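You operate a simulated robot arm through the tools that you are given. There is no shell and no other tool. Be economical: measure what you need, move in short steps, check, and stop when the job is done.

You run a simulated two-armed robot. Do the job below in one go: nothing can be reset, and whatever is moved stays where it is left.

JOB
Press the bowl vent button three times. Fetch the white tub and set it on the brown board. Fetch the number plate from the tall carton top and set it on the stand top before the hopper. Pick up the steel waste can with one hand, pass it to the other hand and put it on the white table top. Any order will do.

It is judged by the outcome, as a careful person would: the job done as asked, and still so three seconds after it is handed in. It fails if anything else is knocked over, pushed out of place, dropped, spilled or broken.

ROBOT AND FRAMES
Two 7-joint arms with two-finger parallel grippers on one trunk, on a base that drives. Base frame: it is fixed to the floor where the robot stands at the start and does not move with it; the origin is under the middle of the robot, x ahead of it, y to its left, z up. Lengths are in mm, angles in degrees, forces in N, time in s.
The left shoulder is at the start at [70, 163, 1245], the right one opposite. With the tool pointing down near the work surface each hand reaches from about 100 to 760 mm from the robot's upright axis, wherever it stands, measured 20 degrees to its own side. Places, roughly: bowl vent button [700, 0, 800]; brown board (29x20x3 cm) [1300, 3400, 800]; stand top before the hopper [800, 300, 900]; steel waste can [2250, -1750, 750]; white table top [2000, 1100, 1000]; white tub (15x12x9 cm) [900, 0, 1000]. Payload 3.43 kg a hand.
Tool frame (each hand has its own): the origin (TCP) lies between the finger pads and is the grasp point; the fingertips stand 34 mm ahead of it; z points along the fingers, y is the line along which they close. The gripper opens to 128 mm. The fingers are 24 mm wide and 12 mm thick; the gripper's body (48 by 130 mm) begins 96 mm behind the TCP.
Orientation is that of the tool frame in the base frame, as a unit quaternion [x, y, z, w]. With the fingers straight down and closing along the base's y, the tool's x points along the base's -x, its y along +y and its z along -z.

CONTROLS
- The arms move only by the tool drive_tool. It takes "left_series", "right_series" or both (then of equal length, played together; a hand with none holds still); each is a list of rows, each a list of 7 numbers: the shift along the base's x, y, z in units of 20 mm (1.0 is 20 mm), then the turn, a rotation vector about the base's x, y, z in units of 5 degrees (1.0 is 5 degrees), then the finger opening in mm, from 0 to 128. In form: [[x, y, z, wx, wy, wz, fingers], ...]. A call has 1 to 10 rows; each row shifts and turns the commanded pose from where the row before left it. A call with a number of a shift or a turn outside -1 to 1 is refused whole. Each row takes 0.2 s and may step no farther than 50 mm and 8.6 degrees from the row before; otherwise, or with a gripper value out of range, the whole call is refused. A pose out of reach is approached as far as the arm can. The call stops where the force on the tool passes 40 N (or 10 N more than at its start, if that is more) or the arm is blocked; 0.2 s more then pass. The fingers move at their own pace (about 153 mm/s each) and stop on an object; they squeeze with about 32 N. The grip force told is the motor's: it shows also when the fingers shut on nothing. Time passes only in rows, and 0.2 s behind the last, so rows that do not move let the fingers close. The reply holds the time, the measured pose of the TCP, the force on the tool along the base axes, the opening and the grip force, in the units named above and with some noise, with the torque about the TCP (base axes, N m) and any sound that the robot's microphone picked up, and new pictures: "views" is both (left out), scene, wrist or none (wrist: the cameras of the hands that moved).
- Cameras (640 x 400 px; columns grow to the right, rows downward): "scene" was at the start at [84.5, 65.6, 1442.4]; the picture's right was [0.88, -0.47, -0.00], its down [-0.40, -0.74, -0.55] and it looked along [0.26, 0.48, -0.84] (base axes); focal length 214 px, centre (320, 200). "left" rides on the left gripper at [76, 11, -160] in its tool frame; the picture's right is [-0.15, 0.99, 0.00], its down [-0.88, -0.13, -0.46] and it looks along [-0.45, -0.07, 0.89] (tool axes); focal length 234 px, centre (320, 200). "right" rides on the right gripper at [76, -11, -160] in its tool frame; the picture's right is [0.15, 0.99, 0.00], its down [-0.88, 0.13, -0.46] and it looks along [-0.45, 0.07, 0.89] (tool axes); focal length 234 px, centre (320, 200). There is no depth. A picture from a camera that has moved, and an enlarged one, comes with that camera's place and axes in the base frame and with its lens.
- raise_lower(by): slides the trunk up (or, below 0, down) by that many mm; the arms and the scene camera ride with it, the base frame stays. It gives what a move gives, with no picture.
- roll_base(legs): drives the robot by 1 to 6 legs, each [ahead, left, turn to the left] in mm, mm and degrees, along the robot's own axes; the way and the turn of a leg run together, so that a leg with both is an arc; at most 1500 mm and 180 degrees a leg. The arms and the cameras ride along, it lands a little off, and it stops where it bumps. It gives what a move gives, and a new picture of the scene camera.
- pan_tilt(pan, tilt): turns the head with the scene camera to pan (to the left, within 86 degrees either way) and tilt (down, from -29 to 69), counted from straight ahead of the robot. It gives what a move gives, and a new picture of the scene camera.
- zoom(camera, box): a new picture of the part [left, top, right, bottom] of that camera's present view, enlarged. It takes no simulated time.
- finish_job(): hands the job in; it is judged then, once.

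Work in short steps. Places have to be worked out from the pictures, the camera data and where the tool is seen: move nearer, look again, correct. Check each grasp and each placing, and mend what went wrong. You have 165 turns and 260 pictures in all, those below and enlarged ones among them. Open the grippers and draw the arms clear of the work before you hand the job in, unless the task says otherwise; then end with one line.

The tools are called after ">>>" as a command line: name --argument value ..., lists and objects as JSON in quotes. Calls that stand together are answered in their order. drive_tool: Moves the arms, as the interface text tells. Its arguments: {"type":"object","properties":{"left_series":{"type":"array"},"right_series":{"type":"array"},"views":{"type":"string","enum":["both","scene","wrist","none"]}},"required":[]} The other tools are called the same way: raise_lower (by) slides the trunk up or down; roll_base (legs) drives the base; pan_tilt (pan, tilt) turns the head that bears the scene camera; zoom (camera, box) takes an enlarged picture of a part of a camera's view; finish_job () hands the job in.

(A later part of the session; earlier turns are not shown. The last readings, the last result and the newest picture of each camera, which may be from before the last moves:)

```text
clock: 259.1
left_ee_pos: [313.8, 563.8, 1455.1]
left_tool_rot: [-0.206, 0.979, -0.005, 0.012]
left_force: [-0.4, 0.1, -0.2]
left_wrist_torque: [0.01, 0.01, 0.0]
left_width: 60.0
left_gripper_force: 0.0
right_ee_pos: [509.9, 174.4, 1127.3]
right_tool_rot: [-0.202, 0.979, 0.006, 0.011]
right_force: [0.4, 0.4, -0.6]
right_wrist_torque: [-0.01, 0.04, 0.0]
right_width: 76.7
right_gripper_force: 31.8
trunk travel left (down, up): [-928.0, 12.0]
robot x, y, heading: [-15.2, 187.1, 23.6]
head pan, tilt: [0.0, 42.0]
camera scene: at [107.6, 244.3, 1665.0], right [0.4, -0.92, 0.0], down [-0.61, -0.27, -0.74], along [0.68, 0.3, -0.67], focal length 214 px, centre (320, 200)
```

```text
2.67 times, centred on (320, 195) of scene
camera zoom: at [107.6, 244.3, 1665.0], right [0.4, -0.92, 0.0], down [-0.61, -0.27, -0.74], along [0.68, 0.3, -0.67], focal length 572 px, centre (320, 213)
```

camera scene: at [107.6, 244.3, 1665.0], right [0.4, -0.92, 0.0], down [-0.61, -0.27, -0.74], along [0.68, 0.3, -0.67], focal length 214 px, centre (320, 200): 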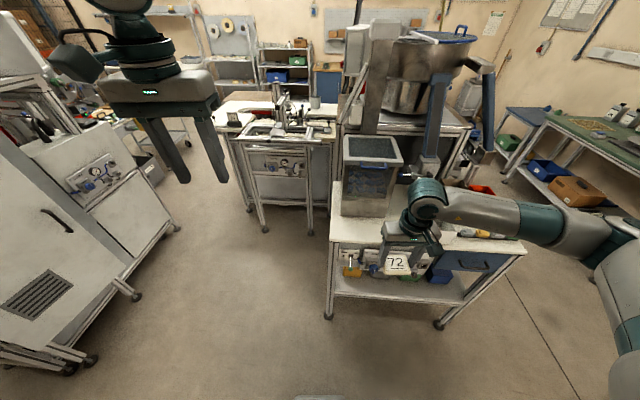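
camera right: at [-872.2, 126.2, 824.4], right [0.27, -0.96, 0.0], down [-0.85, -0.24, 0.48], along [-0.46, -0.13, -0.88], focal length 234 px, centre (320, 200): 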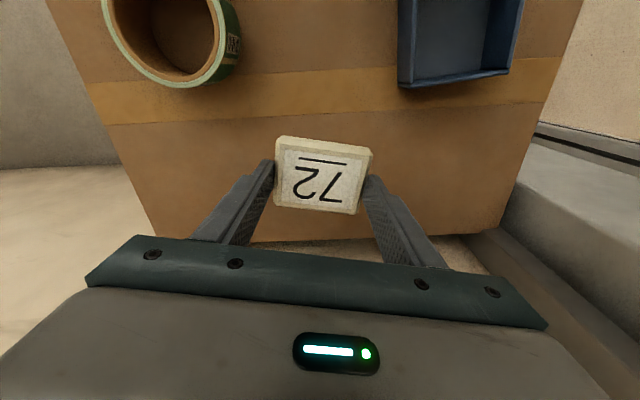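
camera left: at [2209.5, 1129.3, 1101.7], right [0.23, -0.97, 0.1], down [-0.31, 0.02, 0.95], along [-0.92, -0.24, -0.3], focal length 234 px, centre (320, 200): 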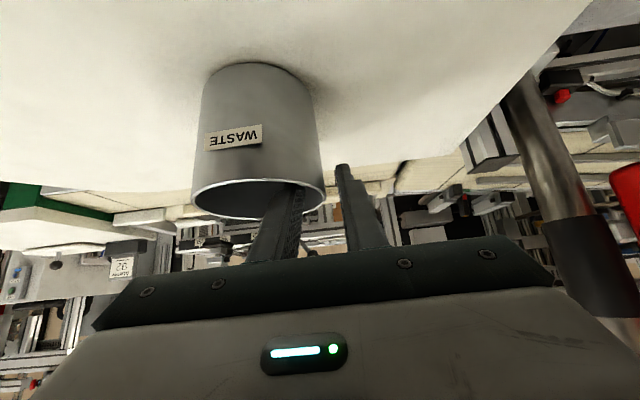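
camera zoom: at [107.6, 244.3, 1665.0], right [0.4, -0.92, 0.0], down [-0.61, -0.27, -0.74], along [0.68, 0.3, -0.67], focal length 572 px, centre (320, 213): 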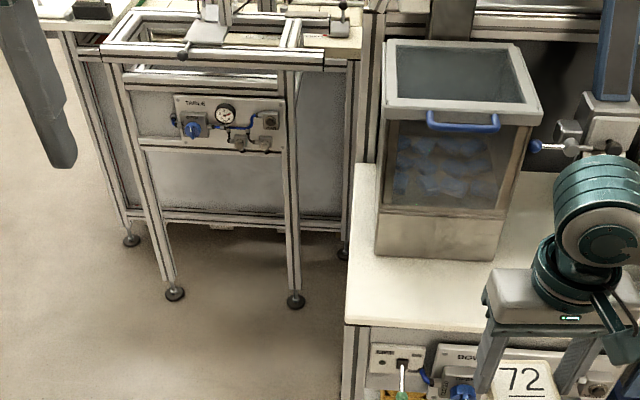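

Now facing the bench (heading 23.6°). The free strip before the hopper lies at x'≈672–823, around y'≈-200. I bring the plate above x'≈720, staying high.

>>> drive_tool --right_series '[[0.9, 0.495, 0, 0, 0, -0.85, 50], [0.9, 0.495, 0, 0, 0, 0, 50], [0.9, 0.495, 0, 0, 0, 0, 50], [0.9, 0.495, 0, 0, 0, 0, 50], [0.9, 0.495, 0, 0, 0, 0, 50], [0.9, 0.495, 0, 0, 0, 0, 50], [0.9, 0.495, 0, 0, 0, 0, 50], [0.9, 0.495, 0, 0, 0, 0, 50], [0.9, 0.495, 0, 0, 0, 0, 50]]' --views "both"

>>> zoom --camera "scene" --box '[300, 100, 500, 250]'

```text
clock: 261.1
left_ee_pos: [314.8, 565.4, 1455.9]
left_tool_rot: [-0.206, 0.979, -0.006, 0.011]
left_force: [1.6, 0.9, -0.8]
left_wrist_torque: [-0.01, -0.03, 0.01]
left_width: 59.8
left_gripper_force: 0.1
right_ee_pos: [672.7, 263.9, 1129.0]
right_tool_rot: [-0.167, 0.986, 0.006, 0.01]
right_force: [0.0, -0.2, -1.5]
right_wrist_torque: [0.0, 0.02, 0.03]
right_width: 77.1
right_gripper_force: 32.2
trunk travel left (down, up): [-928.0, 12.0]
robot x, y, heading: [-14.7, 187.5, 23.5]
head pan, tilt: [0.0, 42.0]
camera scene: at [108.3, 245.1, 1664.9], right [0.4, -0.92, 0.0], down [-0.61, -0.27, -0.74], along [0.68, 0.3, -0.67], focal length 214 px, centre (320, 200)
camera right: at [600.5, 227.6, 1284.9], right [-0.46, 0.89, 0.0], down [0.78, 0.4, 0.48], along [0.42, 0.22, -0.88], focal length 234 px, centre (320, 200)
```

scene: 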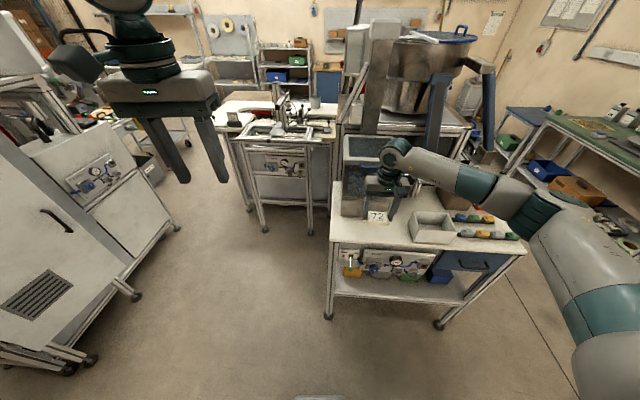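
right: 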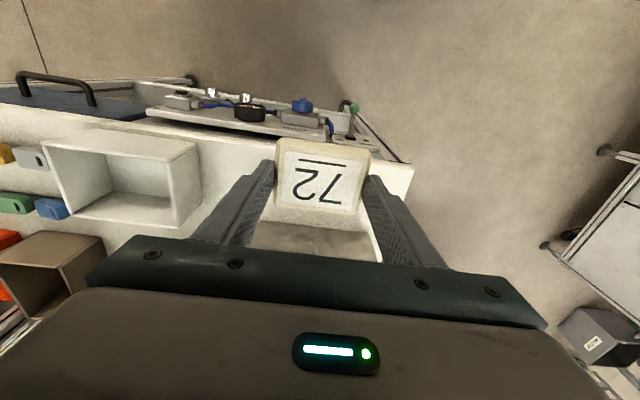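

```text
2.67 times, centred on (400, 175) of scene
camera zoom: at [108.3, 245.1, 1664.9], right [0.4, -0.92, 0.0], down [-0.61, -0.27, -0.74], along [0.68, 0.3, -0.67], focal length 572 px, centre (107, 267)
```

zoom: 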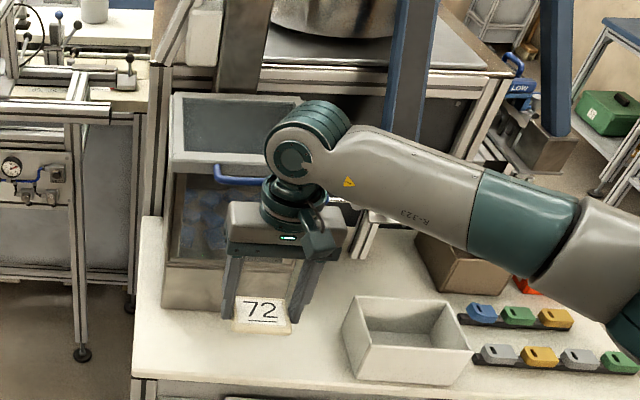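

Re-solving all views: bench top z≈925, front edge at l·≈750, hopper front at ≈900. I move the plate 78 mm further to the middle of the strip.

>>> drive_tool --right_series '[[0.87, 0.46, 0, 0, 0, 0, 50], [0.87, 0.46, 0, 0, 0, 0, 50], [0.87, 0.46, 0, 0, 0, 0, 50], [0.87, 0.46, 0, 0, 0, 0, 50]]' --views "both"

>>> zoom --camera "scene" --box '[320, 120, 440, 260]'

```text
clock: 262.1
left_ee_pos: [316.0, 565.0, 1454.6]
left_tool_rot: [-0.206, 0.979, -0.005, 0.011]
left_force: [0.1, 0.0, 0.2]
left_wrist_torque: [-0.01, -0.03, 0.02]
left_width: 59.9
left_gripper_force: 0.1
right_ee_pos: [742.9, 299.7, 1125.5]
right_tool_rot: [-0.166, 0.986, 0.005, 0.011]
right_force: [-0.7, 0.2, 0.1]
right_wrist_torque: [0.03, 0.04, -0.03]
right_width: 77.0
right_gripper_force: 31.8
trunk travel left (down, up): [-928.0, 12.0]
robot x, y, heading: [-14.6, 188.9, 23.8]
head pan, tilt: [0.0, 42.0]
camera scene: at [108.1, 244.9, 1664.9], right [0.4, -0.92, 0.0], down [-0.61, -0.27, -0.74], along [0.68, 0.3, -0.67], focal length 214 px, centre (320, 200)
camera right: at [669.0, 262.5, 1281.9], right [-0.46, 0.89, 0.0], down [0.78, 0.4, 0.48], along [0.42, 0.22, -0.88], focal length 234 px, centre (320, 200)
```

scene: 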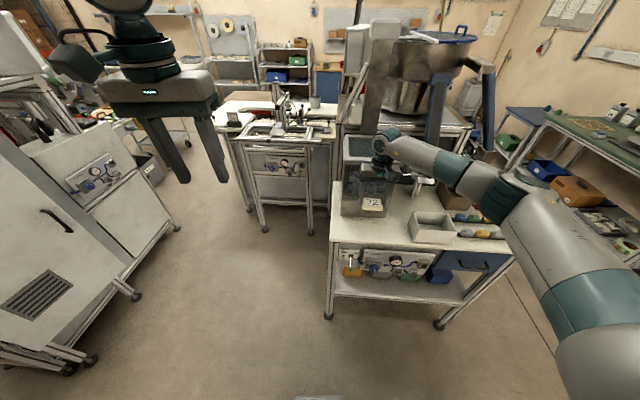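
right: 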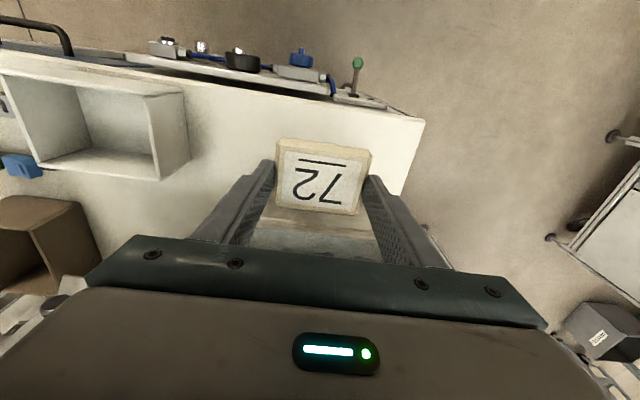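

```text
2.86 times, centred on (380, 190) of scene
camera zoom: at [108.1, 244.9, 1664.9], right [0.4, -0.92, 0.0], down [-0.61, -0.27, -0.74], along [0.68, 0.3, -0.67], focal length 613 px, centre (149, 229)
```

zoom: 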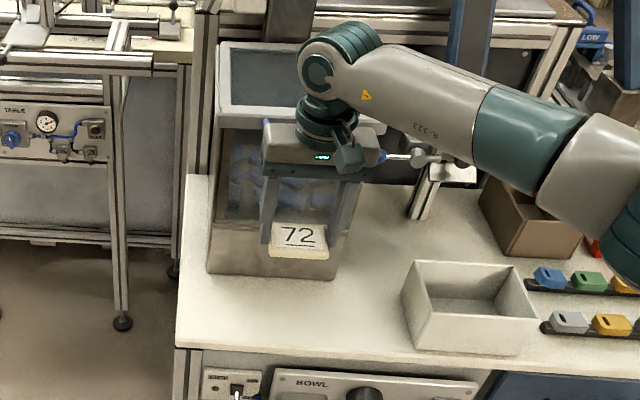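

The plate will land mid-strip. I descend 120 mm and check clearance to the hopper handle.

>>> drive_tool --right_series '[[0, 0, -1, 0, 0, 0, 50], [0, 0, -1, 0, 0, 0, 50], [0, 0, -1, 0, 0, 0, 50], [0, 0, -1, 0, 0, 0, 50], [0, 0, -1, 0, 0, 0, 50], [0, 0, -1, 0, 0, 0, 50]]' --views "wrist"

>>> zoom --camera "scene" --box '[320, 120, 440, 260]'

```text
clock: 263.5
left_ee_pos: [315.0, 564.3, 1455.3]
left_tool_rot: [-0.206, 0.978, -0.004, 0.012]
left_force: [-0.2, 0.8, -0.2]
left_wrist_torque: [0.0, 0.01, -0.03]
left_width: 60.0
left_gripper_force: 0.0
right_ee_pos: [741.3, 300.6, 1006.4]
right_tool_rot: [-0.166, 0.986, 0.006, 0.012]
right_force: [1.2, -0.8, 0.1]
right_wrist_torque: [0.01, 0.0, 0.0]
right_width: 76.9
right_gripper_force: 31.6
trunk travel left (down, up): [-928.0, 12.0]
robot x, y, heading: [-19.8, 185.4, 23.5]
head pan, tilt: [0.0, 42.0]
camera right: at [669.3, 264.3, 1162.9], right [-0.46, 0.89, 0.0], down [0.78, 0.4, 0.48], along [0.42, 0.22, -0.88], focal length 234 px, centre (320, 200)
```

right: 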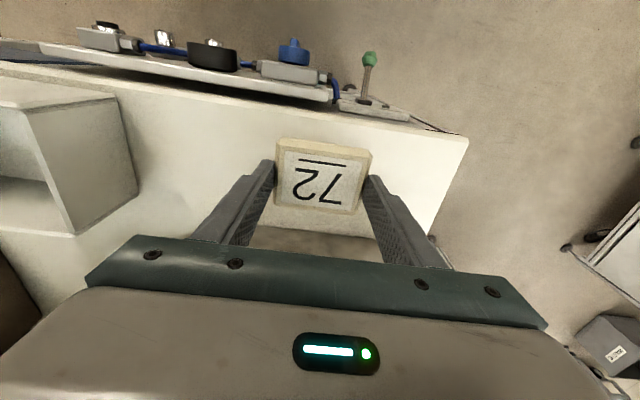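

```text
2.86 times, centred on (380, 190) of scene
camera zoom: at [108.1, 244.4, 1664.9], right [0.4, -0.92, 0.0], down [-0.61, -0.27, -0.74], along [0.68, 0.3, -0.67], focal length 613 px, centre (149, 229)
```

zoom: 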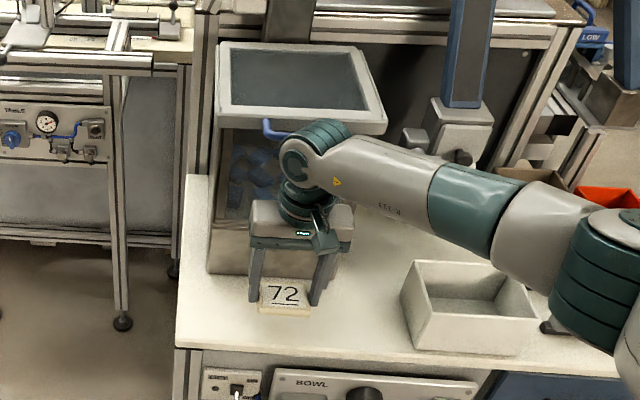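

Clear so far, with no contact force. I continue down in small steps.

>>> drive_tool --right_series '[[0, 0, -0.5, 0, 0, 0, 50], [0, 0, -0.5, 0, 0, 0, 50], [0, 0, -0.4, 0, 0, 0, 50]]' --views "none"

>>> zoom --camera "scene" --box '[350, 150, 430, 240]'

```text
clock: 264.3
left_ee_pos: [314.9, 564.3, 1454.3]
left_tool_rot: [-0.206, 0.978, -0.005, 0.012]
left_force: [0.1, -0.6, 0.5]
left_wrist_torque: [0.01, -0.01, -0.03]
left_width: 60.0
left_gripper_force: 0.0
right_ee_pos: [742.3, 299.4, 979.7]
right_tool_rot: [-0.166, 0.986, 0.006, 0.01]
right_force: [-0.3, -1.1, -0.1]
right_wrist_torque: [-0.01, -0.01, 0.0]
right_width: 76.9
right_gripper_force: 31.6
trunk travel left (down, up): [-928.0, 12.0]
robot x, y, heading: [-15.1, 186.3, 23.6]
head pan, tilt: [0.0, 42.0]
```

```text
4.44 times, centred on (390, 195) of scene
camera zoom: at [107.7, 244.1, 1665.0], right [0.4, -0.92, 0.0], down [-0.61, -0.27, -0.74], along [0.68, 0.3, -0.67], focal length 953 px, centre (9, 222)
```

zoom: 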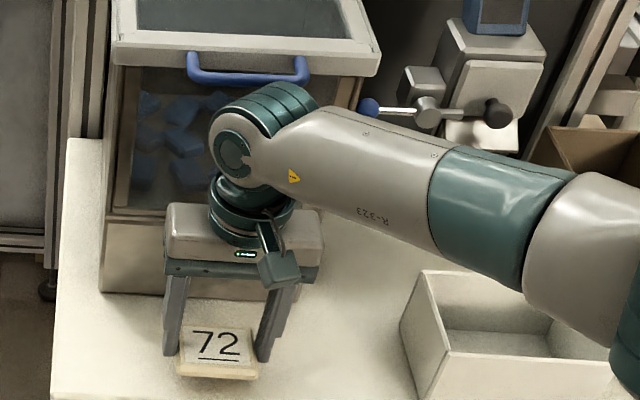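

Clear of the handle. Down in 4 mm steps until contact.

>>> drive_tool --right_series '[[0, 0, -0.4, 0, 0, 0, 50], [0, 0, -0.2, 0, 0, 0, 50], [0, 0, -0.2, 0, 0, 0, 50]]' --views "none"

```text
clock: 265.1
left_ee_pos: [313.7, 563.9, 1456.3]
left_tool_rot: [-0.205, 0.979, -0.004, 0.011]
left_force: [0.7, -0.4, 0.5]
left_wrist_torque: [-0.01, 0.02, 0.04]
left_width: 60.2
left_gripper_force: 0.1
right_ee_pos: [742.7, 301.7, 963.2]
right_tool_rot: [-0.165, 0.986, 0.006, 0.012]
right_force: [-0.2, 0.4, -0.3]
right_wrist_torque: [0.03, 0.02, 0.0]
right_width: 77.2
right_gripper_force: 32.1
trunk travel left (down, up): [-928.0, 12.0]
robot x, y, heading: [-17.3, 186.4, 23.3]
head pan, tilt: [0.0, 42.0]
```

>>> drive_tool --right_series '[[0, 0, -0.2, 0, 0, 0, 50], [0, 0, -0.2, 0, 0, 0, 50], [0, 0, -0.2, 0, 0, 0, 50]]' --views "none"

>>> zoom --camera "right" --box '[160, 80, 480, 280]'

```text
clock: 265.9
left_ee_pos: [310.2, 563.5, 1457.1]
left_tool_rot: [-0.206, 0.979, -0.005, 0.012]
left_force: [-0.4, 0.3, -0.2]
left_wrist_torque: [0.02, 0.03, 0.01]
left_width: 60.2
left_gripper_force: 0.1
right_ee_pos: [742.0, 301.0, 955.6]
right_tool_rot: [-0.165, 0.986, 0.006, 0.014]
right_force: [0.3, 0.6, 21.4]
right_wrist_torque: [-0.88, -0.08, 0.09]
right_width: 76.9
right_gripper_force: 32.1
trunk travel left (down, up): [-928.0, 12.0]
robot x, y, heading: [-15.8, 185.7, 23.9]
head pan, tilt: [0.0, 42.0]
```

```text
2.00 times, centred on (320, 180) of right
camera zoom: at [668.4, 263.4, 1110.1], right [-0.46, 0.89, 0.0], down [0.78, 0.4, 0.48], along [0.43, 0.22, -0.88], focal length 468 px, centre (320, 240)
```

zoom: 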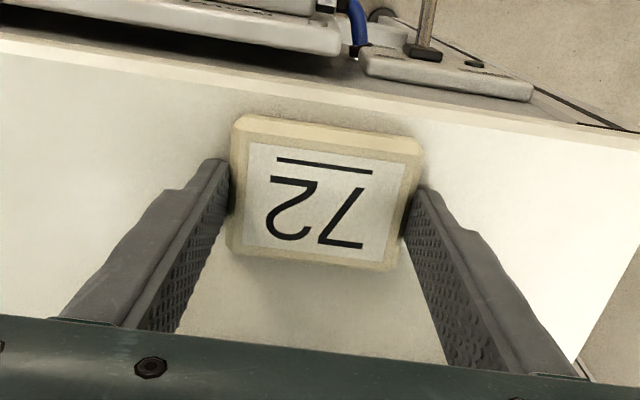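

The plate rests on the bench (21 N). I ease up 1 mm, open the fingers, and then lift away.

>>> drive_tool --right_series '[[0, 0, 0.1, 0, 0, 0, 60], [0, 0, 0, 0, 0, 0, 85], [0, 0, 0, 0, 0, 0, 105], [0, 0, 0, 0, 0, 0, 105]]' --views "none"

>>> drive_tool --right_series '[[0, 0, 0.5, 0, 0, 0, 105], [0, 0, 1, 0, 0, 0, 105], [0, 0, 1, 0, 0, 0, 105], [0, 0, 1, 0, 0, 0, 105], [0, 0, 1, 0, 0, 0, 105], [0, 0, 1, 0, 0, 0, 105], [0, 0, 1, 0, 0, 0, 105], [0, 0, 1, 0, 0, 0, 105], [0, 0, 1, 0, 0, 0, 105]]' --views "wrist"

>>> zoom --camera "scene" --box '[320, 120, 520, 270]'

```text
clock: 266.9
left_ee_pos: [312.2, 566.5, 1456.4]
left_tool_rot: [-0.206, 0.978, -0.006, 0.013]
left_force: [-0.6, -0.6, -0.4]
left_wrist_torque: [-0.03, -0.01, -0.01]
left_width: 60.0
left_gripper_force: 0.0
right_ee_pos: [739.9, 302.5, 954.7]
right_tool_rot: [-0.166, 0.986, 0.005, 0.013]
right_force: [-3.1, 11.4, 13.0]
right_wrist_torque: [-0.3, 0.01, -0.06]
right_width: 97.6
right_gripper_force: 0.0
trunk travel left (down, up): [-928.0, 12.0]
robot x, y, heading: [-16.3, 184.4, 23.8]
head pan, tilt: [0.0, 42.0]
```

```text
clock: 268.9
left_ee_pos: [313.2, 565.5, 1455.1]
left_tool_rot: [-0.206, 0.979, -0.004, 0.012]
left_force: [0.5, -0.4, -0.1]
left_wrist_torque: [-0.01, -0.02, 0.01]
left_width: 59.8
left_gripper_force: 0.0
right_ee_pos: [741.8, 300.1, 1122.6]
right_tool_rot: [-0.166, 0.986, 0.006, 0.011]
right_force: [0.5, 0.2, -0.7]
right_wrist_torque: [0.0, -0.02, 0.01]
right_width: 105.1
right_gripper_force: 0.0
trunk travel left (down, up): [-928.0, 12.0]
robot x, y, heading: [-16.1, 186.0, 23.2]
head pan, tilt: [0.0, 42.0]
camera right: at [669.3, 264.1, 1278.4], right [-0.46, 0.89, 0.0], down [0.78, 0.4, 0.48], along [0.42, 0.22, -0.88], focal length 234 px, centre (320, 200)
```

right: 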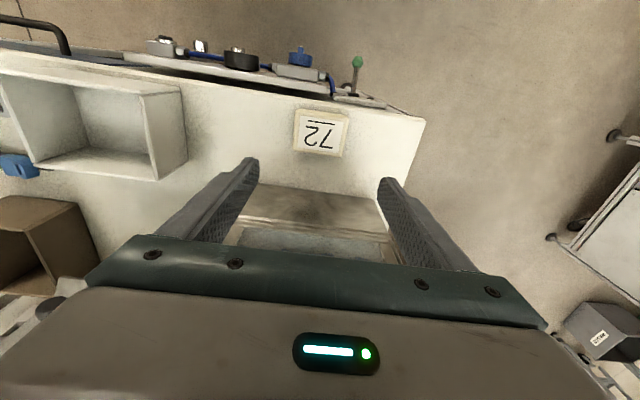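

```text
2.67 times, centred on (420, 195) of scene
camera zoom: at [106.9, 244.4, 1665.0], right [0.4, -0.92, 0.0], down [-0.61, -0.27, -0.74], along [0.68, 0.3, -0.67], focal length 572 px, centre (53, 213)
```

zoom: 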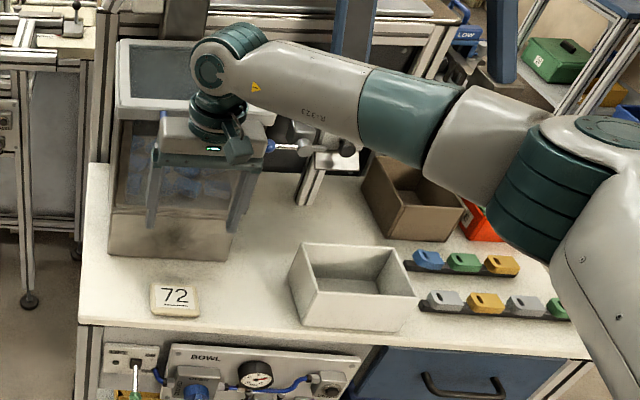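

The plate "72" lies flat before the hopper. Next the tub: I move the right hand over its left short wall (about (837,134)), opening 60, and look.

>>> drive_tool --right_series '[[0.53, -0.92, 0, 0, 0, 0, 60], [0.53, -0.92, 0, 0, 0, 0, 60], [0.53, -0.92, 0, 0, 0, 0, 60], [0.53, -0.92, 0, 0, 0, 0, 60], [0.53, -0.92, 0, 0, 0, 0, 60], [0.53, -0.92, 0, 0, 0, 0, 60], [0.53, -0.92, 0, 0, 0, 0, 60], [0.53, -0.92, 0, 0, 0, 0, 60], [0.53, -0.92, 0, 0, 0, 0, 60]]' --views "both"

>>> zoom --camera "scene" --box '[360, 150, 500, 250]'

```text
clock: 270.9
left_ee_pos: [314.4, 564.7, 1455.8]
left_tool_rot: [-0.206, 0.978, -0.005, 0.011]
left_force: [0.1, 0.1, 0.4]
left_wrist_torque: [-0.01, 0.01, 0.0]
left_width: 60.0
left_gripper_force: 0.1
right_ee_pos: [833.7, 135.0, 1124.6]
right_tool_rot: [-0.165, 0.986, 0.006, 0.011]
right_force: [-0.9, -0.4, 0.5]
right_wrist_torque: [0.01, -0.03, -0.03]
right_width: 60.0
right_gripper_force: 0.0
trunk travel left (down, up): [-928.0, 12.0]
robot x, y, heading: [-14.5, 184.2, 23.8]
head pan, tilt: [0.0, 42.0]
camera scene: at [107.3, 243.8, 1665.0], right [0.4, -0.92, 0.0], down [-0.61, -0.27, -0.74], along [0.68, 0.3, -0.67], focal length 214 px, centre (320, 200)
camera right: at [762.2, 98.4, 1279.5], right [-0.46, 0.89, 0.0], down [0.78, 0.4, 0.48], along [0.42, 0.22, -0.88], focal length 234 px, centre (320, 200)
```

scene: 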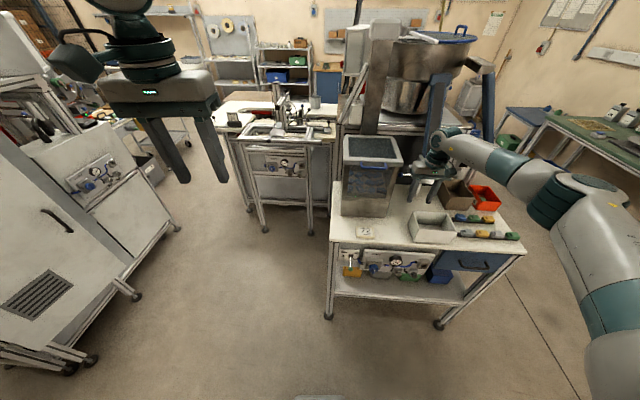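
right: 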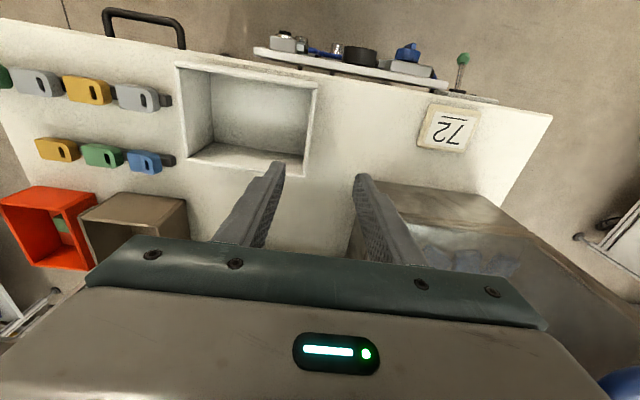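

```text
4.00 times, centred on (430, 200) of scene
camera zoom: at [107.3, 243.8, 1665.0], right [0.4, -0.92, 0.0], down [-0.61, -0.27, -0.74], along [0.68, 0.3, -0.67], focal length 858 px, centre (-120, 200)
```

zoom: 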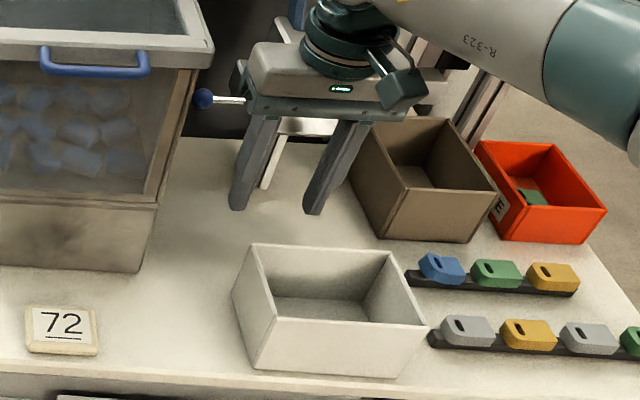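

The tub's left wall rim mid is at about (816,117), rim z≈996. I shift there and descend to just above the rim.

>>> drive_tool --right_series '[[-0.45, -0.45, 0, 0, 0, 0, 60], [-0.45, -0.45, 0, 0, 0, 0, 60], [0, 0, -1, 0, 0, 0, 60], [0, 0, -1, 0, 0, 0, 60], [0, 0, -1, 0, 0, 0, 60], [0, 0, -0.7, 0, 0, 0, 60]]' --views "wrist"

>>> zoom --camera "scene" --box '[360, 150, 500, 250]'

```text
clock: 272.3
left_ee_pos: [315.2, 565.1, 1455.0]
left_tool_rot: [-0.206, 0.979, -0.004, 0.012]
left_force: [-0.4, 0.4, 0.1]
left_wrist_torque: [0.01, 0.0, 0.0]
left_width: 60.3
left_gripper_force: 0.1
right_ee_pos: [818.6, 117.0, 1048.0]
right_tool_rot: [-0.167, 0.986, 0.005, 0.011]
right_force: [0.5, 0.3, -0.2]
right_wrist_torque: [0.02, -0.01, 0.03]
right_width: 60.0
right_gripper_force: 0.1
trunk travel left (down, up): [-928.0, 12.0]
robot x, y, heading: [-15.9, 183.2, 23.5]
head pan, tilt: [0.0, 42.0]
camera right: at [746.2, 80.1, 1204.4], right [-0.46, 0.89, 0.0], down [0.78, 0.4, 0.48], along [0.42, 0.22, -0.88], focal length 234 px, centre (320, 200)
```

right: 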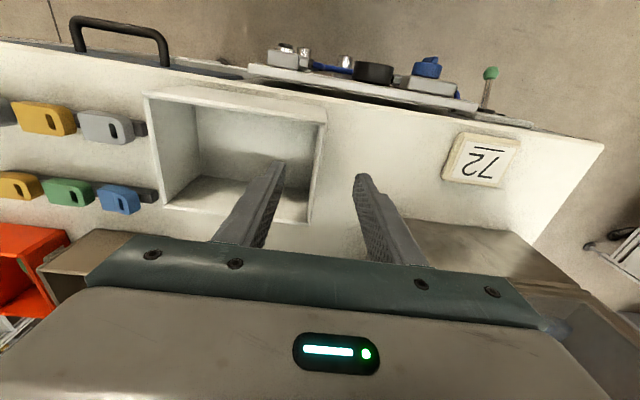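

```text
4.00 times, centred on (430, 200) of scene
camera zoom: at [108.2, 244.5, 1664.9], right [0.4, -0.92, 0.0], down [-0.61, -0.27, -0.74], along [0.68, 0.3, -0.67], focal length 858 px, centre (-120, 200)
```

zoom: 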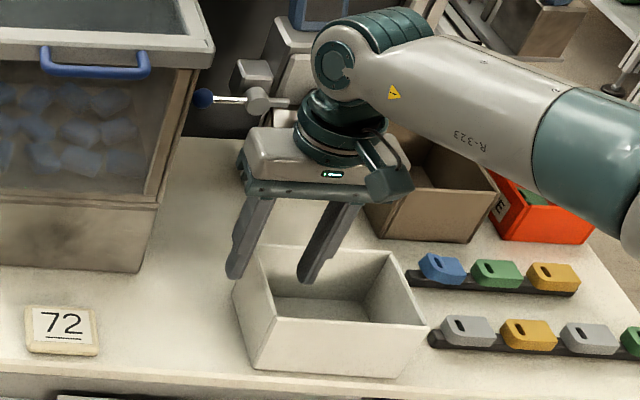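

The wall is centred between the fingers. Descend 68 mm around it.

>>> drive_tool --right_series '[[-0.15, -0.1, -0.85, 0, 0, 0, 60], [-0.1, -0.05, -0.85, 0, 0, 0, 60], [0, 0, -0.85, 0, 0, 0, 60], [0, 0, -0.85, 0, 0, 0, 60]]' --views "wrist"

>>> zoom --camera "scene" --box '[360, 150, 500, 250]'

```text
clock: 273.3
left_ee_pos: [314.7, 565.3, 1455.4]
left_tool_rot: [-0.205, 0.979, -0.005, 0.012]
left_force: [0.2, 0.1, -0.5]
left_wrist_torque: [-0.02, 0.02, -0.03]
left_width: 60.0
left_gripper_force: 0.0
right_ee_pos: [813.2, 114.8, 979.9]
right_tool_rot: [-0.166, 0.986, 0.005, 0.011]
right_force: [0.9, -0.5, 0.2]
right_wrist_torque: [-0.04, 0.0, 0.0]
right_width: 60.2
right_gripper_force: 0.0
trunk travel left (down, up): [-928.0, 12.0]
robot x, y, heading: [-18.8, 184.9, 23.4]
head pan, tilt: [0.0, 42.0]
camera right: at [741.3, 77.8, 1136.4], right [-0.46, 0.89, 0.0], down [0.78, 0.4, 0.48], along [0.42, 0.22, -0.88], focal length 234 px, centre (320, 200)
```

right: 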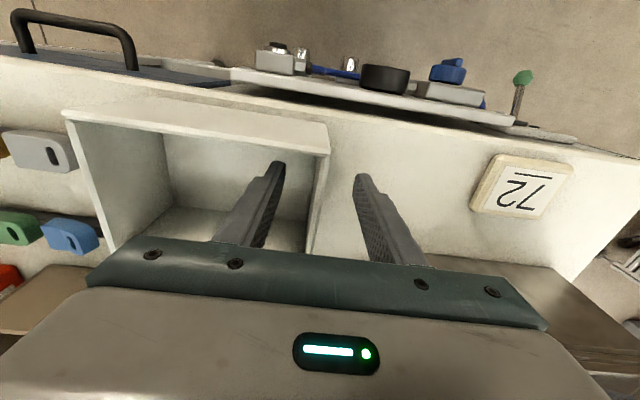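

```text
4.00 times, centred on (430, 200) of scene
camera zoom: at [107.9, 244.2, 1665.0], right [0.4, -0.92, 0.0], down [-0.61, -0.27, -0.74], along [0.68, 0.3, -0.67], focal length 858 px, centre (-120, 200)
```

zoom: 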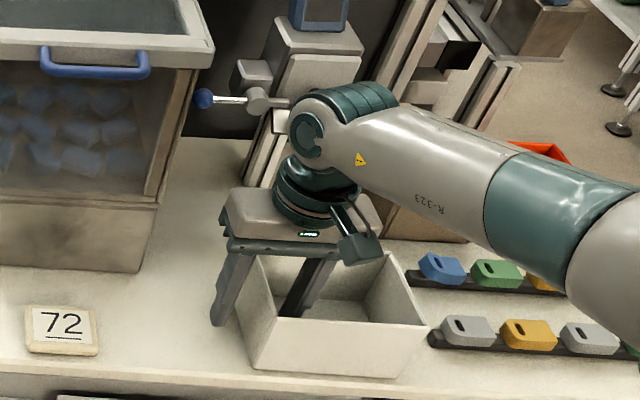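

One finger is inside and one outside the left wall. Close.

>>> drive_tool --right_series '[[0, 0, 0, 0, 0, 0, 30], [0, 0, 0, 0, 0, 0, 12], [0, 0, 0, 0, 0, 0, 0], [0, 0, 0, 0, 0, 0, 0]]' --views "none"

>>> drive_tool --right_series '[[0, 0, 0.4, 0, 0, 0, 0], [0, 0, 0.8, 0, 0, 0, 0], [0, 0, 1, 0, 0, 0, 0], [0, 0, 1, 0, 0, 0, 0]]' --views "wrist"

>>> zoom --camera "scene" --box '[360, 150, 500, 250]'

```text
clock: 274.3
left_ee_pos: [313.8, 564.9, 1455.6]
left_tool_rot: [-0.206, 0.978, -0.005, 0.012]
left_force: [-0.3, 0.0, -0.1]
left_wrist_torque: [0.01, -0.02, 0.01]
left_width: 60.0
left_gripper_force: 0.0
right_ee_pos: [813.4, 113.4, 982.0]
right_tool_rot: [-0.165, 0.986, 0.006, 0.012]
right_force: [-0.9, -0.3, 3.1]
right_wrist_torque: [-0.48, 0.0, -0.1]
right_width: 4.7
right_gripper_force: 32.0
trunk travel left (down, up): [-928.0, 12.0]
robot x, y, heading: [-18.7, 184.6, 23.5]
head pan, tilt: [0.0, 42.0]
```

```text
clock: 275.3
left_ee_pos: [315.3, 562.8, 1455.5]
left_tool_rot: [-0.206, 0.979, -0.004, 0.011]
left_force: [-0.7, 0.0, -0.5]
left_wrist_torque: [0.0, -0.02, 0.01]
left_width: 60.1
left_gripper_force: 0.0
right_ee_pos: [816.7, 111.9, 1045.4]
right_tool_rot: [-0.165, 0.986, 0.005, 0.011]
right_force: [0.9, 0.3, -1.2]
right_wrist_torque: [0.08, 0.03, 0.0]
right_width: 4.5
right_gripper_force: 31.7
trunk travel left (down, up): [-928.0, 12.0]
robot x, y, heading: [-17.8, 186.1, 23.3]
head pan, tilt: [0.0, 42.0]
camera right: at [743.0, 74.9, 1200.3], right [-0.46, 0.89, 0.0], down [0.78, 0.4, 0.48], along [0.42, 0.22, -0.88], focal length 234 px, centre (320, 200)
```

right: 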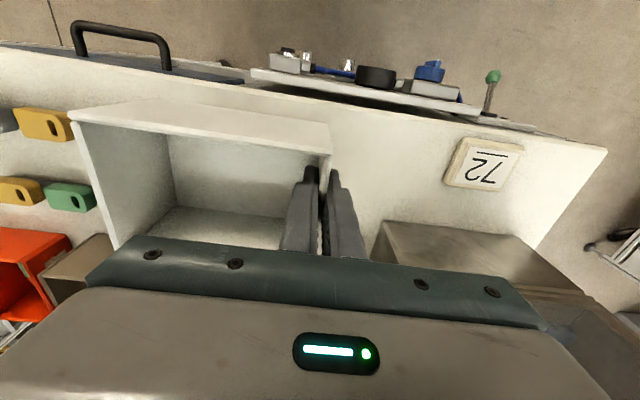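

```text
4.00 times, centred on (430, 200) of scene
camera zoom: at [107.7, 243.7, 1664.9], right [0.4, -0.92, 0.0], down [-0.61, -0.27, -0.74], along [0.68, 0.3, -0.67], focal length 858 px, centre (-120, 200)
```

zoom: 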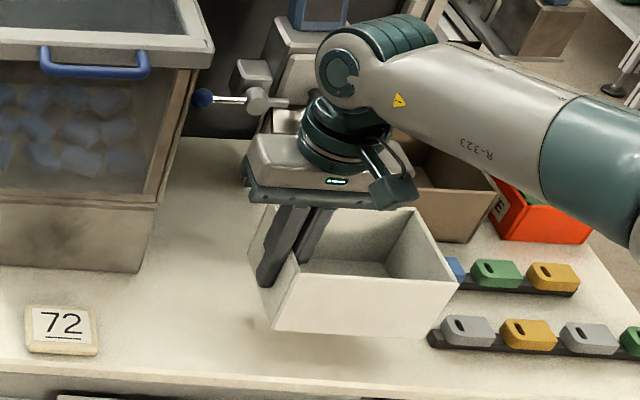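

The tub is held (very light). I raise it 120 and draw it back toward the robot.

>>> drive_tool --right_series '[[0, 0, 1, 0, 0, 0, 0], [0, 0, 1, 0, 0, 0, 0], [0, 0, 1, 0, 0, 0, 0], [0, 0, 1, 0, 0, 0, 0], [0, 0, 1, 0, 0, 0, 0], [0, 0, 1, 0, 0, 0, 0]]' --views "none"

>>> drive_tool --right_series '[[-0.94, -0.33, 0, 0, 0, 0, 0], [-0.94, -0.33, 0, 0, 0, 0, 0], [-0.94, -0.33, 0, 0, 0, 0, 0], [-0.94, -0.33, 0, 0, 0, 0, 0], [-0.94, -0.33, 0, 0, 0, 0, 0], [-0.94, -0.33, 0, 0, 0, 0, 0], [-0.94, -0.33, 0, 0, 0, 0, 0], [-0.94, -0.33, 0, 0, 0, 0, 0], [-0.94, -0.33, 0, 0, 0, 0, 0], [-0.94, -0.33, 0, 0, 0, 0, 0]]' --views "none"

>>> pan_tilt --pan 45 --tilt 22

>>> zoom --camera "scene" --box '[160, 80, 480, 280]'

```text
clock: 276.7
left_ee_pos: [313.6, 564.9, 1455.0]
left_tool_rot: [-0.206, 0.978, -0.004, 0.011]
left_force: [0.4, 0.9, 0.2]
left_wrist_torque: [0.01, 0.01, 0.0]
left_width: 60.0
left_gripper_force: 0.1
right_ee_pos: [814.0, 111.9, 1164.8]
right_tool_rot: [-0.165, 0.986, 0.006, 0.011]
right_force: [-0.7, 0.2, -0.8]
right_wrist_torque: [0.07, 0.04, 0.03]
right_width: 4.5
right_gripper_force: 31.9
trunk travel left (down, up): [-928.0, 12.0]
robot x, y, heading: [-17.4, 189.3, 23.6]
head pan, tilt: [0.0, 42.0]
```

```text
clock: 278.9
left_ee_pos: [313.7, 563.2, 1456.0]
left_tool_rot: [-0.206, 0.979, -0.005, 0.012]
left_force: [0.3, 0.0, 0.4]
left_wrist_torque: [0.02, -0.02, -0.04]
left_width: 59.9
left_gripper_force: 0.1
right_ee_pos: [625.5, 46.8, 1164.8]
right_tool_rot: [-0.166, 0.986, 0.005, 0.012]
right_force: [-0.4, 0.0, -1.4]
right_wrist_torque: [0.06, 0.01, -0.01]
right_width: 4.3
right_gripper_force: 32.1
trunk travel left (down, up): [-928.0, 12.0]
robot x, y, heading: [-17.9, 186.5, 23.5]
head pan, tilt: [0.0, 42.0]
```

```text
clock: 280.0
left_ee_pos: [314.5, 564.9, 1455.3]
left_tool_rot: [-0.206, 0.979, -0.004, 0.012]
left_force: [-1.4, -0.3, 0.2]
left_wrist_torque: [-0.01, -0.01, -0.01]
left_width: 59.9
left_gripper_force: 0.0
right_ee_pos: [626.9, 47.7, 1164.7]
right_tool_rot: [-0.166, 0.986, 0.005, 0.011]
right_force: [-0.5, 0.0, -1.2]
right_wrist_torque: [0.09, 0.06, -0.03]
right_width: 4.3
right_gripper_force: 32.2
trunk travel left (down, up): [-928.0, 12.0]
robot x, y, heading: [-12.8, 186.8, 23.6]
head pan, tilt: [45.0, 22.0]
camera scene: at [65.1, 296.8, 1696.0], right [0.93, -0.36, 0.0], down [-0.14, -0.35, -0.93], along [0.34, 0.86, -0.38], focal length 214 px, centre (320, 200)
```

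scene: 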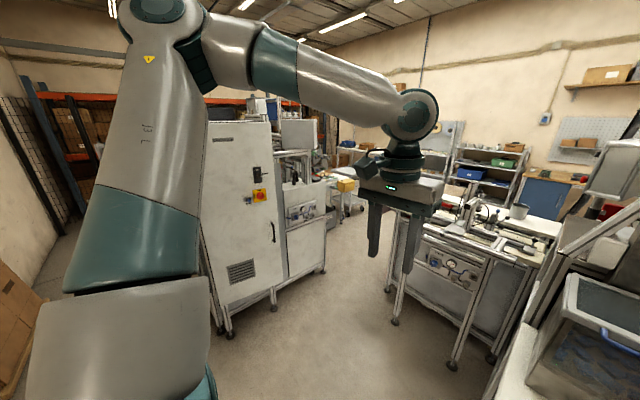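

```text
2.00 times, centred on (320, 180) of scene
camera zoom: at [65.1, 296.8, 1696.0], right [0.93, -0.36, 0.0], down [-0.14, -0.35, -0.93], along [0.34, 0.86, -0.38], focal length 429 px, centre (320, 240)
```

zoom: 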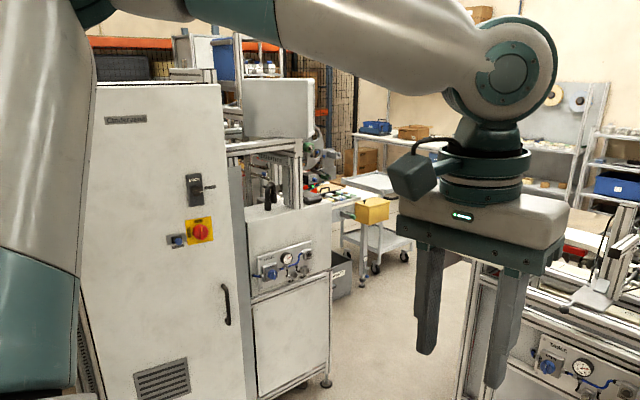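

The way north is a corridor between the white cabinet and the TABLE bench. I back off 180 mm, turn left to face along the corridor, and go north.

>>> roll_base --legs '[[-180, 0, 0], [0, 0, 86], [850, 0, 0]]'

>>> pan_tilt --pan -45 --tilt 20

>>> zoom --camera "scene" --box '[160, 80, 480, 280]'

```text
clock: 289.2
left_ee_pos: [-765.5, 1300.8, 1458.1]
left_tool_rot: [0.801, -0.598, -0.006, -0.013]
left_force: [-0.2, 0.2, -1.5]
left_wrist_torque: [-0.01, 0.02, 0.04]
left_width: 60.0
left_gripper_force: 0.0
right_ee_pos: [-213.6, 1545.4, 1167.4]
right_tool_rot: [0.776, -0.63, -0.012, -0.005]
right_force: [3.5, -22.0, -0.5]
right_wrist_torque: [-0.33, 0.02, -0.77]
right_width: 7.6
right_gripper_force: 31.8
trunk travel left (down, up): [-928.0, 12.0]
robot x, y, heading: [-435.3, 930.1, 106.5]
head pan, tilt: [45.0, 22.0]
camera scene: at [-527.2, 1020.4, 1696.5], right [0.48, 0.88, 0.0], down [0.33, -0.18, -0.93], along [-0.81, 0.44, -0.37], focal length 214 px, centre (320, 200)
```

scene: 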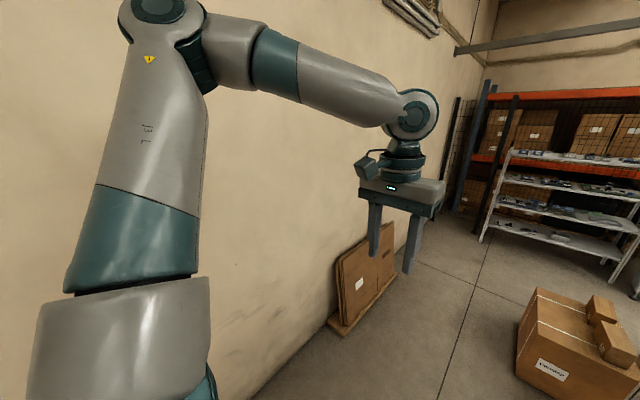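

```text
clock: 290.9
left_ee_pos: [-768.0, 1300.9, 1457.0]
left_tool_rot: [0.802, -0.598, -0.005, -0.013]
left_force: [-0.1, 0.5, -0.3]
left_wrist_torque: [0.01, -0.01, -0.01]
left_width: 59.9
left_gripper_force: 0.1
right_ee_pos: [-215.1, 1546.5, 1165.9]
right_tool_rot: [0.776, -0.63, -0.012, -0.005]
right_force: [0.0, -24.6, -8.2]
right_wrist_torque: [-0.33, 0.25, -0.76]
right_width: 7.5
right_gripper_force: 32.2
trunk travel left (down, up): [-928.0, 12.0]
robot x, y, heading: [-438.6, 931.7, 106.4]
head pan, tilt: [-45.0, 20.0]
camera scene: at [-403.4, 1058.7, 1699.6], right [0.88, -0.48, 0.0], down [-0.16, -0.3, -0.94], along [0.45, 0.83, -0.34], focal length 214 px, centre (320, 200)
```

scene: 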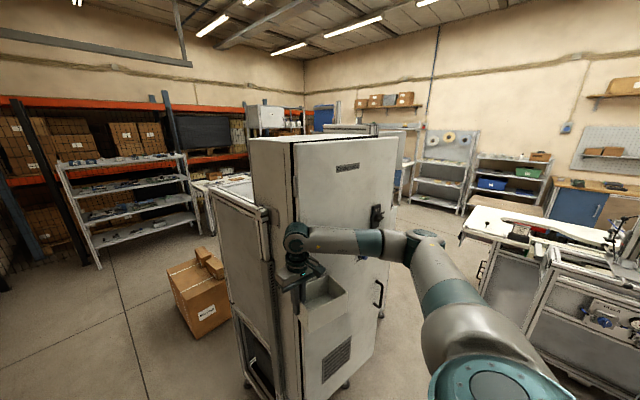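

```text
2.00 times, centred on (320, 180) of scene
camera zoom: at [-403.4, 1058.7, 1699.6], right [0.88, -0.48, 0.0], down [-0.16, -0.3, -0.94], along [0.45, 0.83, -0.34], focal length 429 px, centre (320, 240)
```

zoom: 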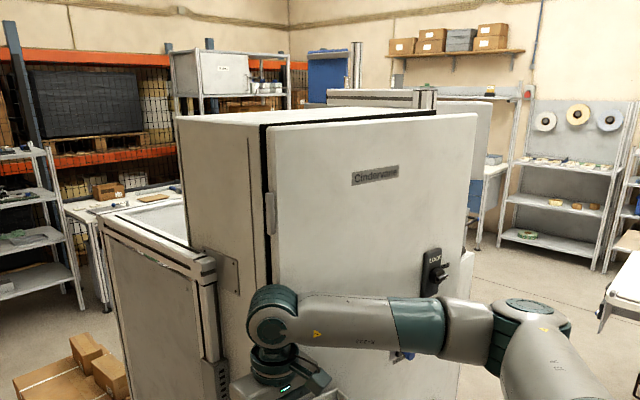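

The tub is pressing against the cabinet (24 N). I back off at once.

>>> roll_base --legs '[[-200, 0, 0]]'

>>> zoom --camera "right" --box '[0, 0, 640, 400]'

>>> zoom --camera "scene" --box '[200, 160, 440, 340]'

```text
clock: 292.5
left_ee_pos: [-713.1, 1119.0, 1453.5]
left_tool_rot: [0.801, -0.599, -0.003, -0.011]
left_force: [-0.5, 1.2, -0.4]
left_wrist_torque: [-0.05, 0.0, 0.01]
left_width: 59.7
left_gripper_force: 0.0
right_ee_pos: [-159.4, 1361.5, 1162.1]
right_tool_rot: [0.775, -0.632, -0.009, -0.004]
right_force: [-0.7, 0.1, -0.8]
right_wrist_torque: [-0.04, 0.07, 0.02]
right_width: 4.5
right_gripper_force: 32.0
trunk travel left (down, up): [-928.0, 12.0]
robot x, y, heading: [-382.8, 737.8, 106.2]
head pan, tilt: [-45.0, 20.0]
camera scene: at [-349.0, 877.5, 1698.8], right [0.88, -0.48, 0.0], down [-0.16, -0.3, -0.94], along [0.45, 0.82, -0.34], focal length 214 px, centre (320, 200)
```

scene: 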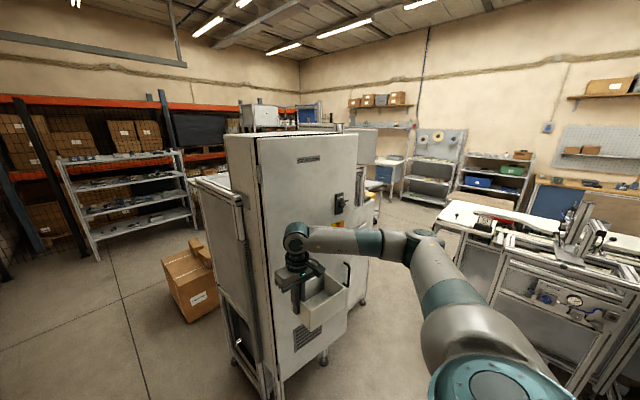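

```text
1.00 times, centred on (320, 200) of right
camera zoom: at [-133.0, 1287.4, 1318.6], right [-0.94, -0.35, 0.0], down [-0.3, 0.83, 0.47], along [-0.17, 0.44, -0.88], focal length 234 px, centre (320, 200)
```

zoom: 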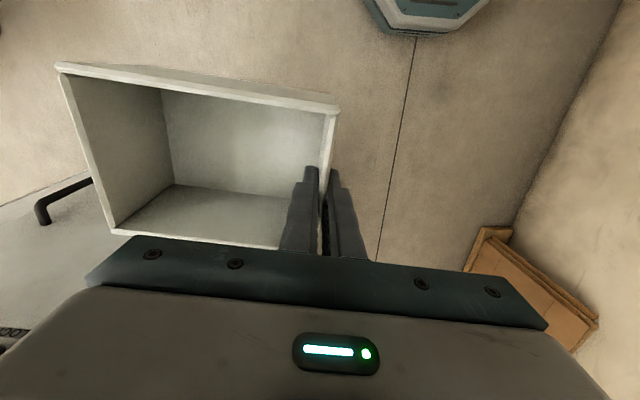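

```text
2.22 times, centred on (320, 250) of scene
camera zoom: at [-349.0, 877.5, 1698.8], right [0.88, -0.48, 0.0], down [-0.16, -0.3, -0.94], along [0.45, 0.82, -0.34], focal length 477 px, centre (320, 89)
```

zoom: 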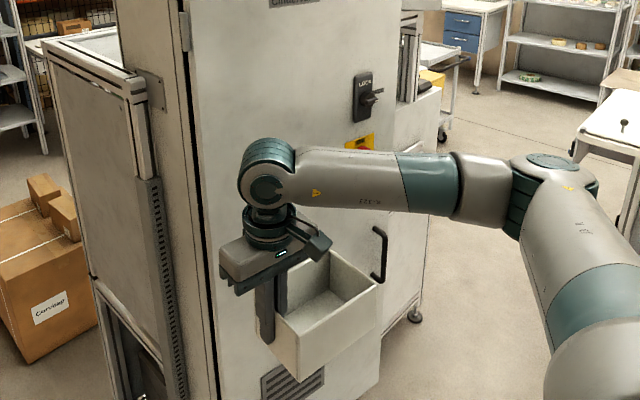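

The tub is intact. The direct passage is too tight for the arms, so I take the known wide lane: south, then east, then north to the packing table's east side.

>>> roll_base --legs '[[0, 0, 3.3], [-420, 0, 0], [0, -190, 0], [-1400, 0, 0], [-420, 0, 0]]'

```text
clock: 305.4
left_ee_pos: [201.0, -938.5, 1453.3]
left_tool_rot: [0.819, -0.574, -0.003, -0.01]
left_force: [0.8, 1.2, 0.0]
left_wrist_torque: [-0.04, -0.03, 0.0]
left_width: 59.9
left_gripper_force: 0.1
right_ee_pos: [739.1, -664.9, 1163.1]
right_tool_rot: [0.795, -0.607, -0.01, -0.003]
right_force: [0.3, 0.3, -0.2]
right_wrist_torque: [-0.02, 0.03, -0.01]
right_width: 4.6
right_gripper_force: 31.8
trunk travel left (down, up): [-928.0, 12.0]
robot x, y, heading: [555.3, -1296.9, 110.0]
head pan, tilt: [-45.0, 20.0]
camera scene: at [578.5, -1158.9, 1699.1], right [0.9, -0.43, 0.0], down [-0.15, -0.31, -0.94], along [0.4, 0.85, -0.34], focal length 214 px, centre (320, 200)
```

scene: 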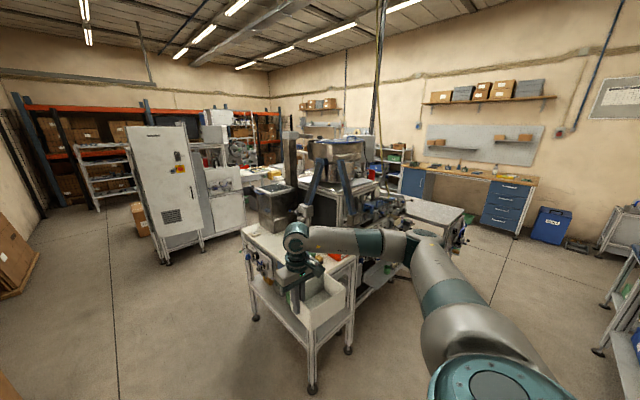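

Now east along the lane.

>>> roll_base --legs '[[0, -1490, -0.5], [0, -1490, 0], [0, -170, 0]]'

```text
clock: 320.7
left_ee_pos: [3170.7, 50.7, 1453.6]
left_tool_rot: [0.812, -0.584, -0.003, -0.013]
left_force: [-0.4, -0.4, -0.5]
left_wrist_torque: [0.04, -0.05, -0.04]
left_width: 59.9
left_gripper_force: 0.1
right_ee_pos: [3714.8, 314.2, 1164.9]
right_tool_rot: [0.787, -0.617, -0.01, -0.006]
right_force: [0.3, -0.1, 0.2]
right_wrist_torque: [0.03, 0.03, 0.0]
right_width: 4.6
right_gripper_force: 31.7
trunk travel left (down, up): [-928.0, 12.0]
robot x, y, heading: [3519.8, -310.3, 108.2]
head pan, tilt: [-45.0, 20.0]
camera scene: at [3541.8, -178.1, 1699.5], right [0.89, -0.45, 0.0], down [-0.15, -0.3, -0.94], along [0.42, 0.84, -0.34], focal length 214 px, centre (320, 200)
```

scene: 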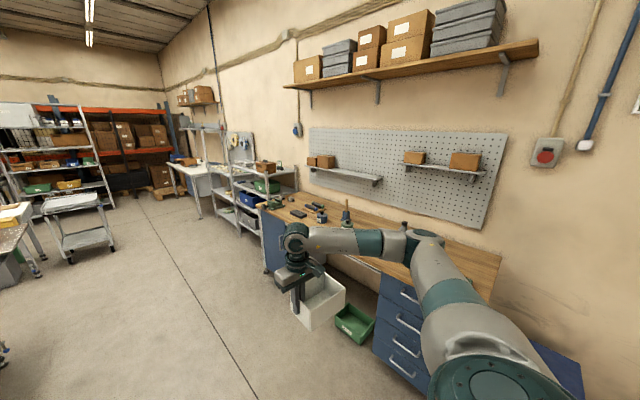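

The tub and right arm run close to the peg-board bench, so I bring the right hand 190 mm inward first, shift left 60, and go north.

>>> drive_tool --right_series '[[-0.95, -0.31, 0, 0, 0, 0, 0], [-0.95, -0.31, 0, 0, 0, 0, 0], [-0.95, -0.31, 0, 0, 0, 0, 0], [-0.95, -0.31, 0, 0, 0, 0, 0], [-0.95, -0.31, 0, 0, 0, 0, 0], [-0.95, -0.31, 0, 0, 0, 0, 0], [-0.95, -0.31, 0, 0, 0, 0, 0], [-0.95, -0.31, 0, 0, 0, 0, 0], [-0.95, -0.31, 0, 0, 0, 0, 0]]' --views "none"

>>> roll_base --legs '[[0, 50, 1.3], [1450, 0, 0], [1000, 0, 0]]'

```text
clock: 322.7
left_ee_pos: [3171.7, 53.5, 1456.1]
left_tool_rot: [0.812, -0.583, -0.004, -0.012]
left_force: [-0.2, -0.2, -0.5]
left_wrist_torque: [0.01, 0.0, 0.04]
left_width: 60.1
left_gripper_force: 0.1
right_ee_pos: [3545.1, 261.4, 1166.4]
right_tool_rot: [0.787, -0.617, -0.011, -0.004]
right_force: [-0.5, -0.3, -1.5]
right_wrist_torque: [0.01, 0.05, 0.0]
right_width: 4.6
right_gripper_force: 32.0
trunk travel left (down, up): [-928.0, 12.0]
robot x, y, heading: [3515.2, -312.8, 108.3]
head pan, tilt: [-45.0, 20.0]
```

```text
clock: 335.3
left_ee_pos: [2274.5, 2337.8, 1455.1]
left_tool_rot: [0.824, -0.567, -0.004, -0.013]
left_force: [0.3, -0.4, -0.2]
left_wrist_torque: [0.0, 0.02, -0.03]
left_width: 60.1
left_gripper_force: 0.0
right_ee_pos: [2638.6, 2561.5, 1165.5]
right_tool_rot: [0.8, -0.6, -0.012, -0.005]
right_force: [-0.3, -0.4, -1.1]
right_wrist_torque: [0.02, 0.08, 0.01]
right_width: 4.4
right_gripper_force: 31.8
trunk travel left (down, up): [-928.0, 12.0]
robot x, y, heading: [2635.5, 1986.0, 110.7]
head pan, tilt: [-45.0, 20.0]
camera scene: at [2656.9, 2122.6, 1699.4], right [0.91, -0.41, 0.0], down [-0.14, -0.31, -0.94], along [0.39, 0.86, -0.34], focal length 214 px, centre (320, 200)
```

scene: 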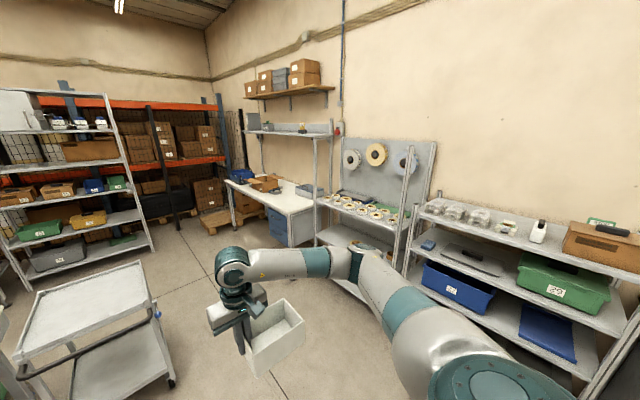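

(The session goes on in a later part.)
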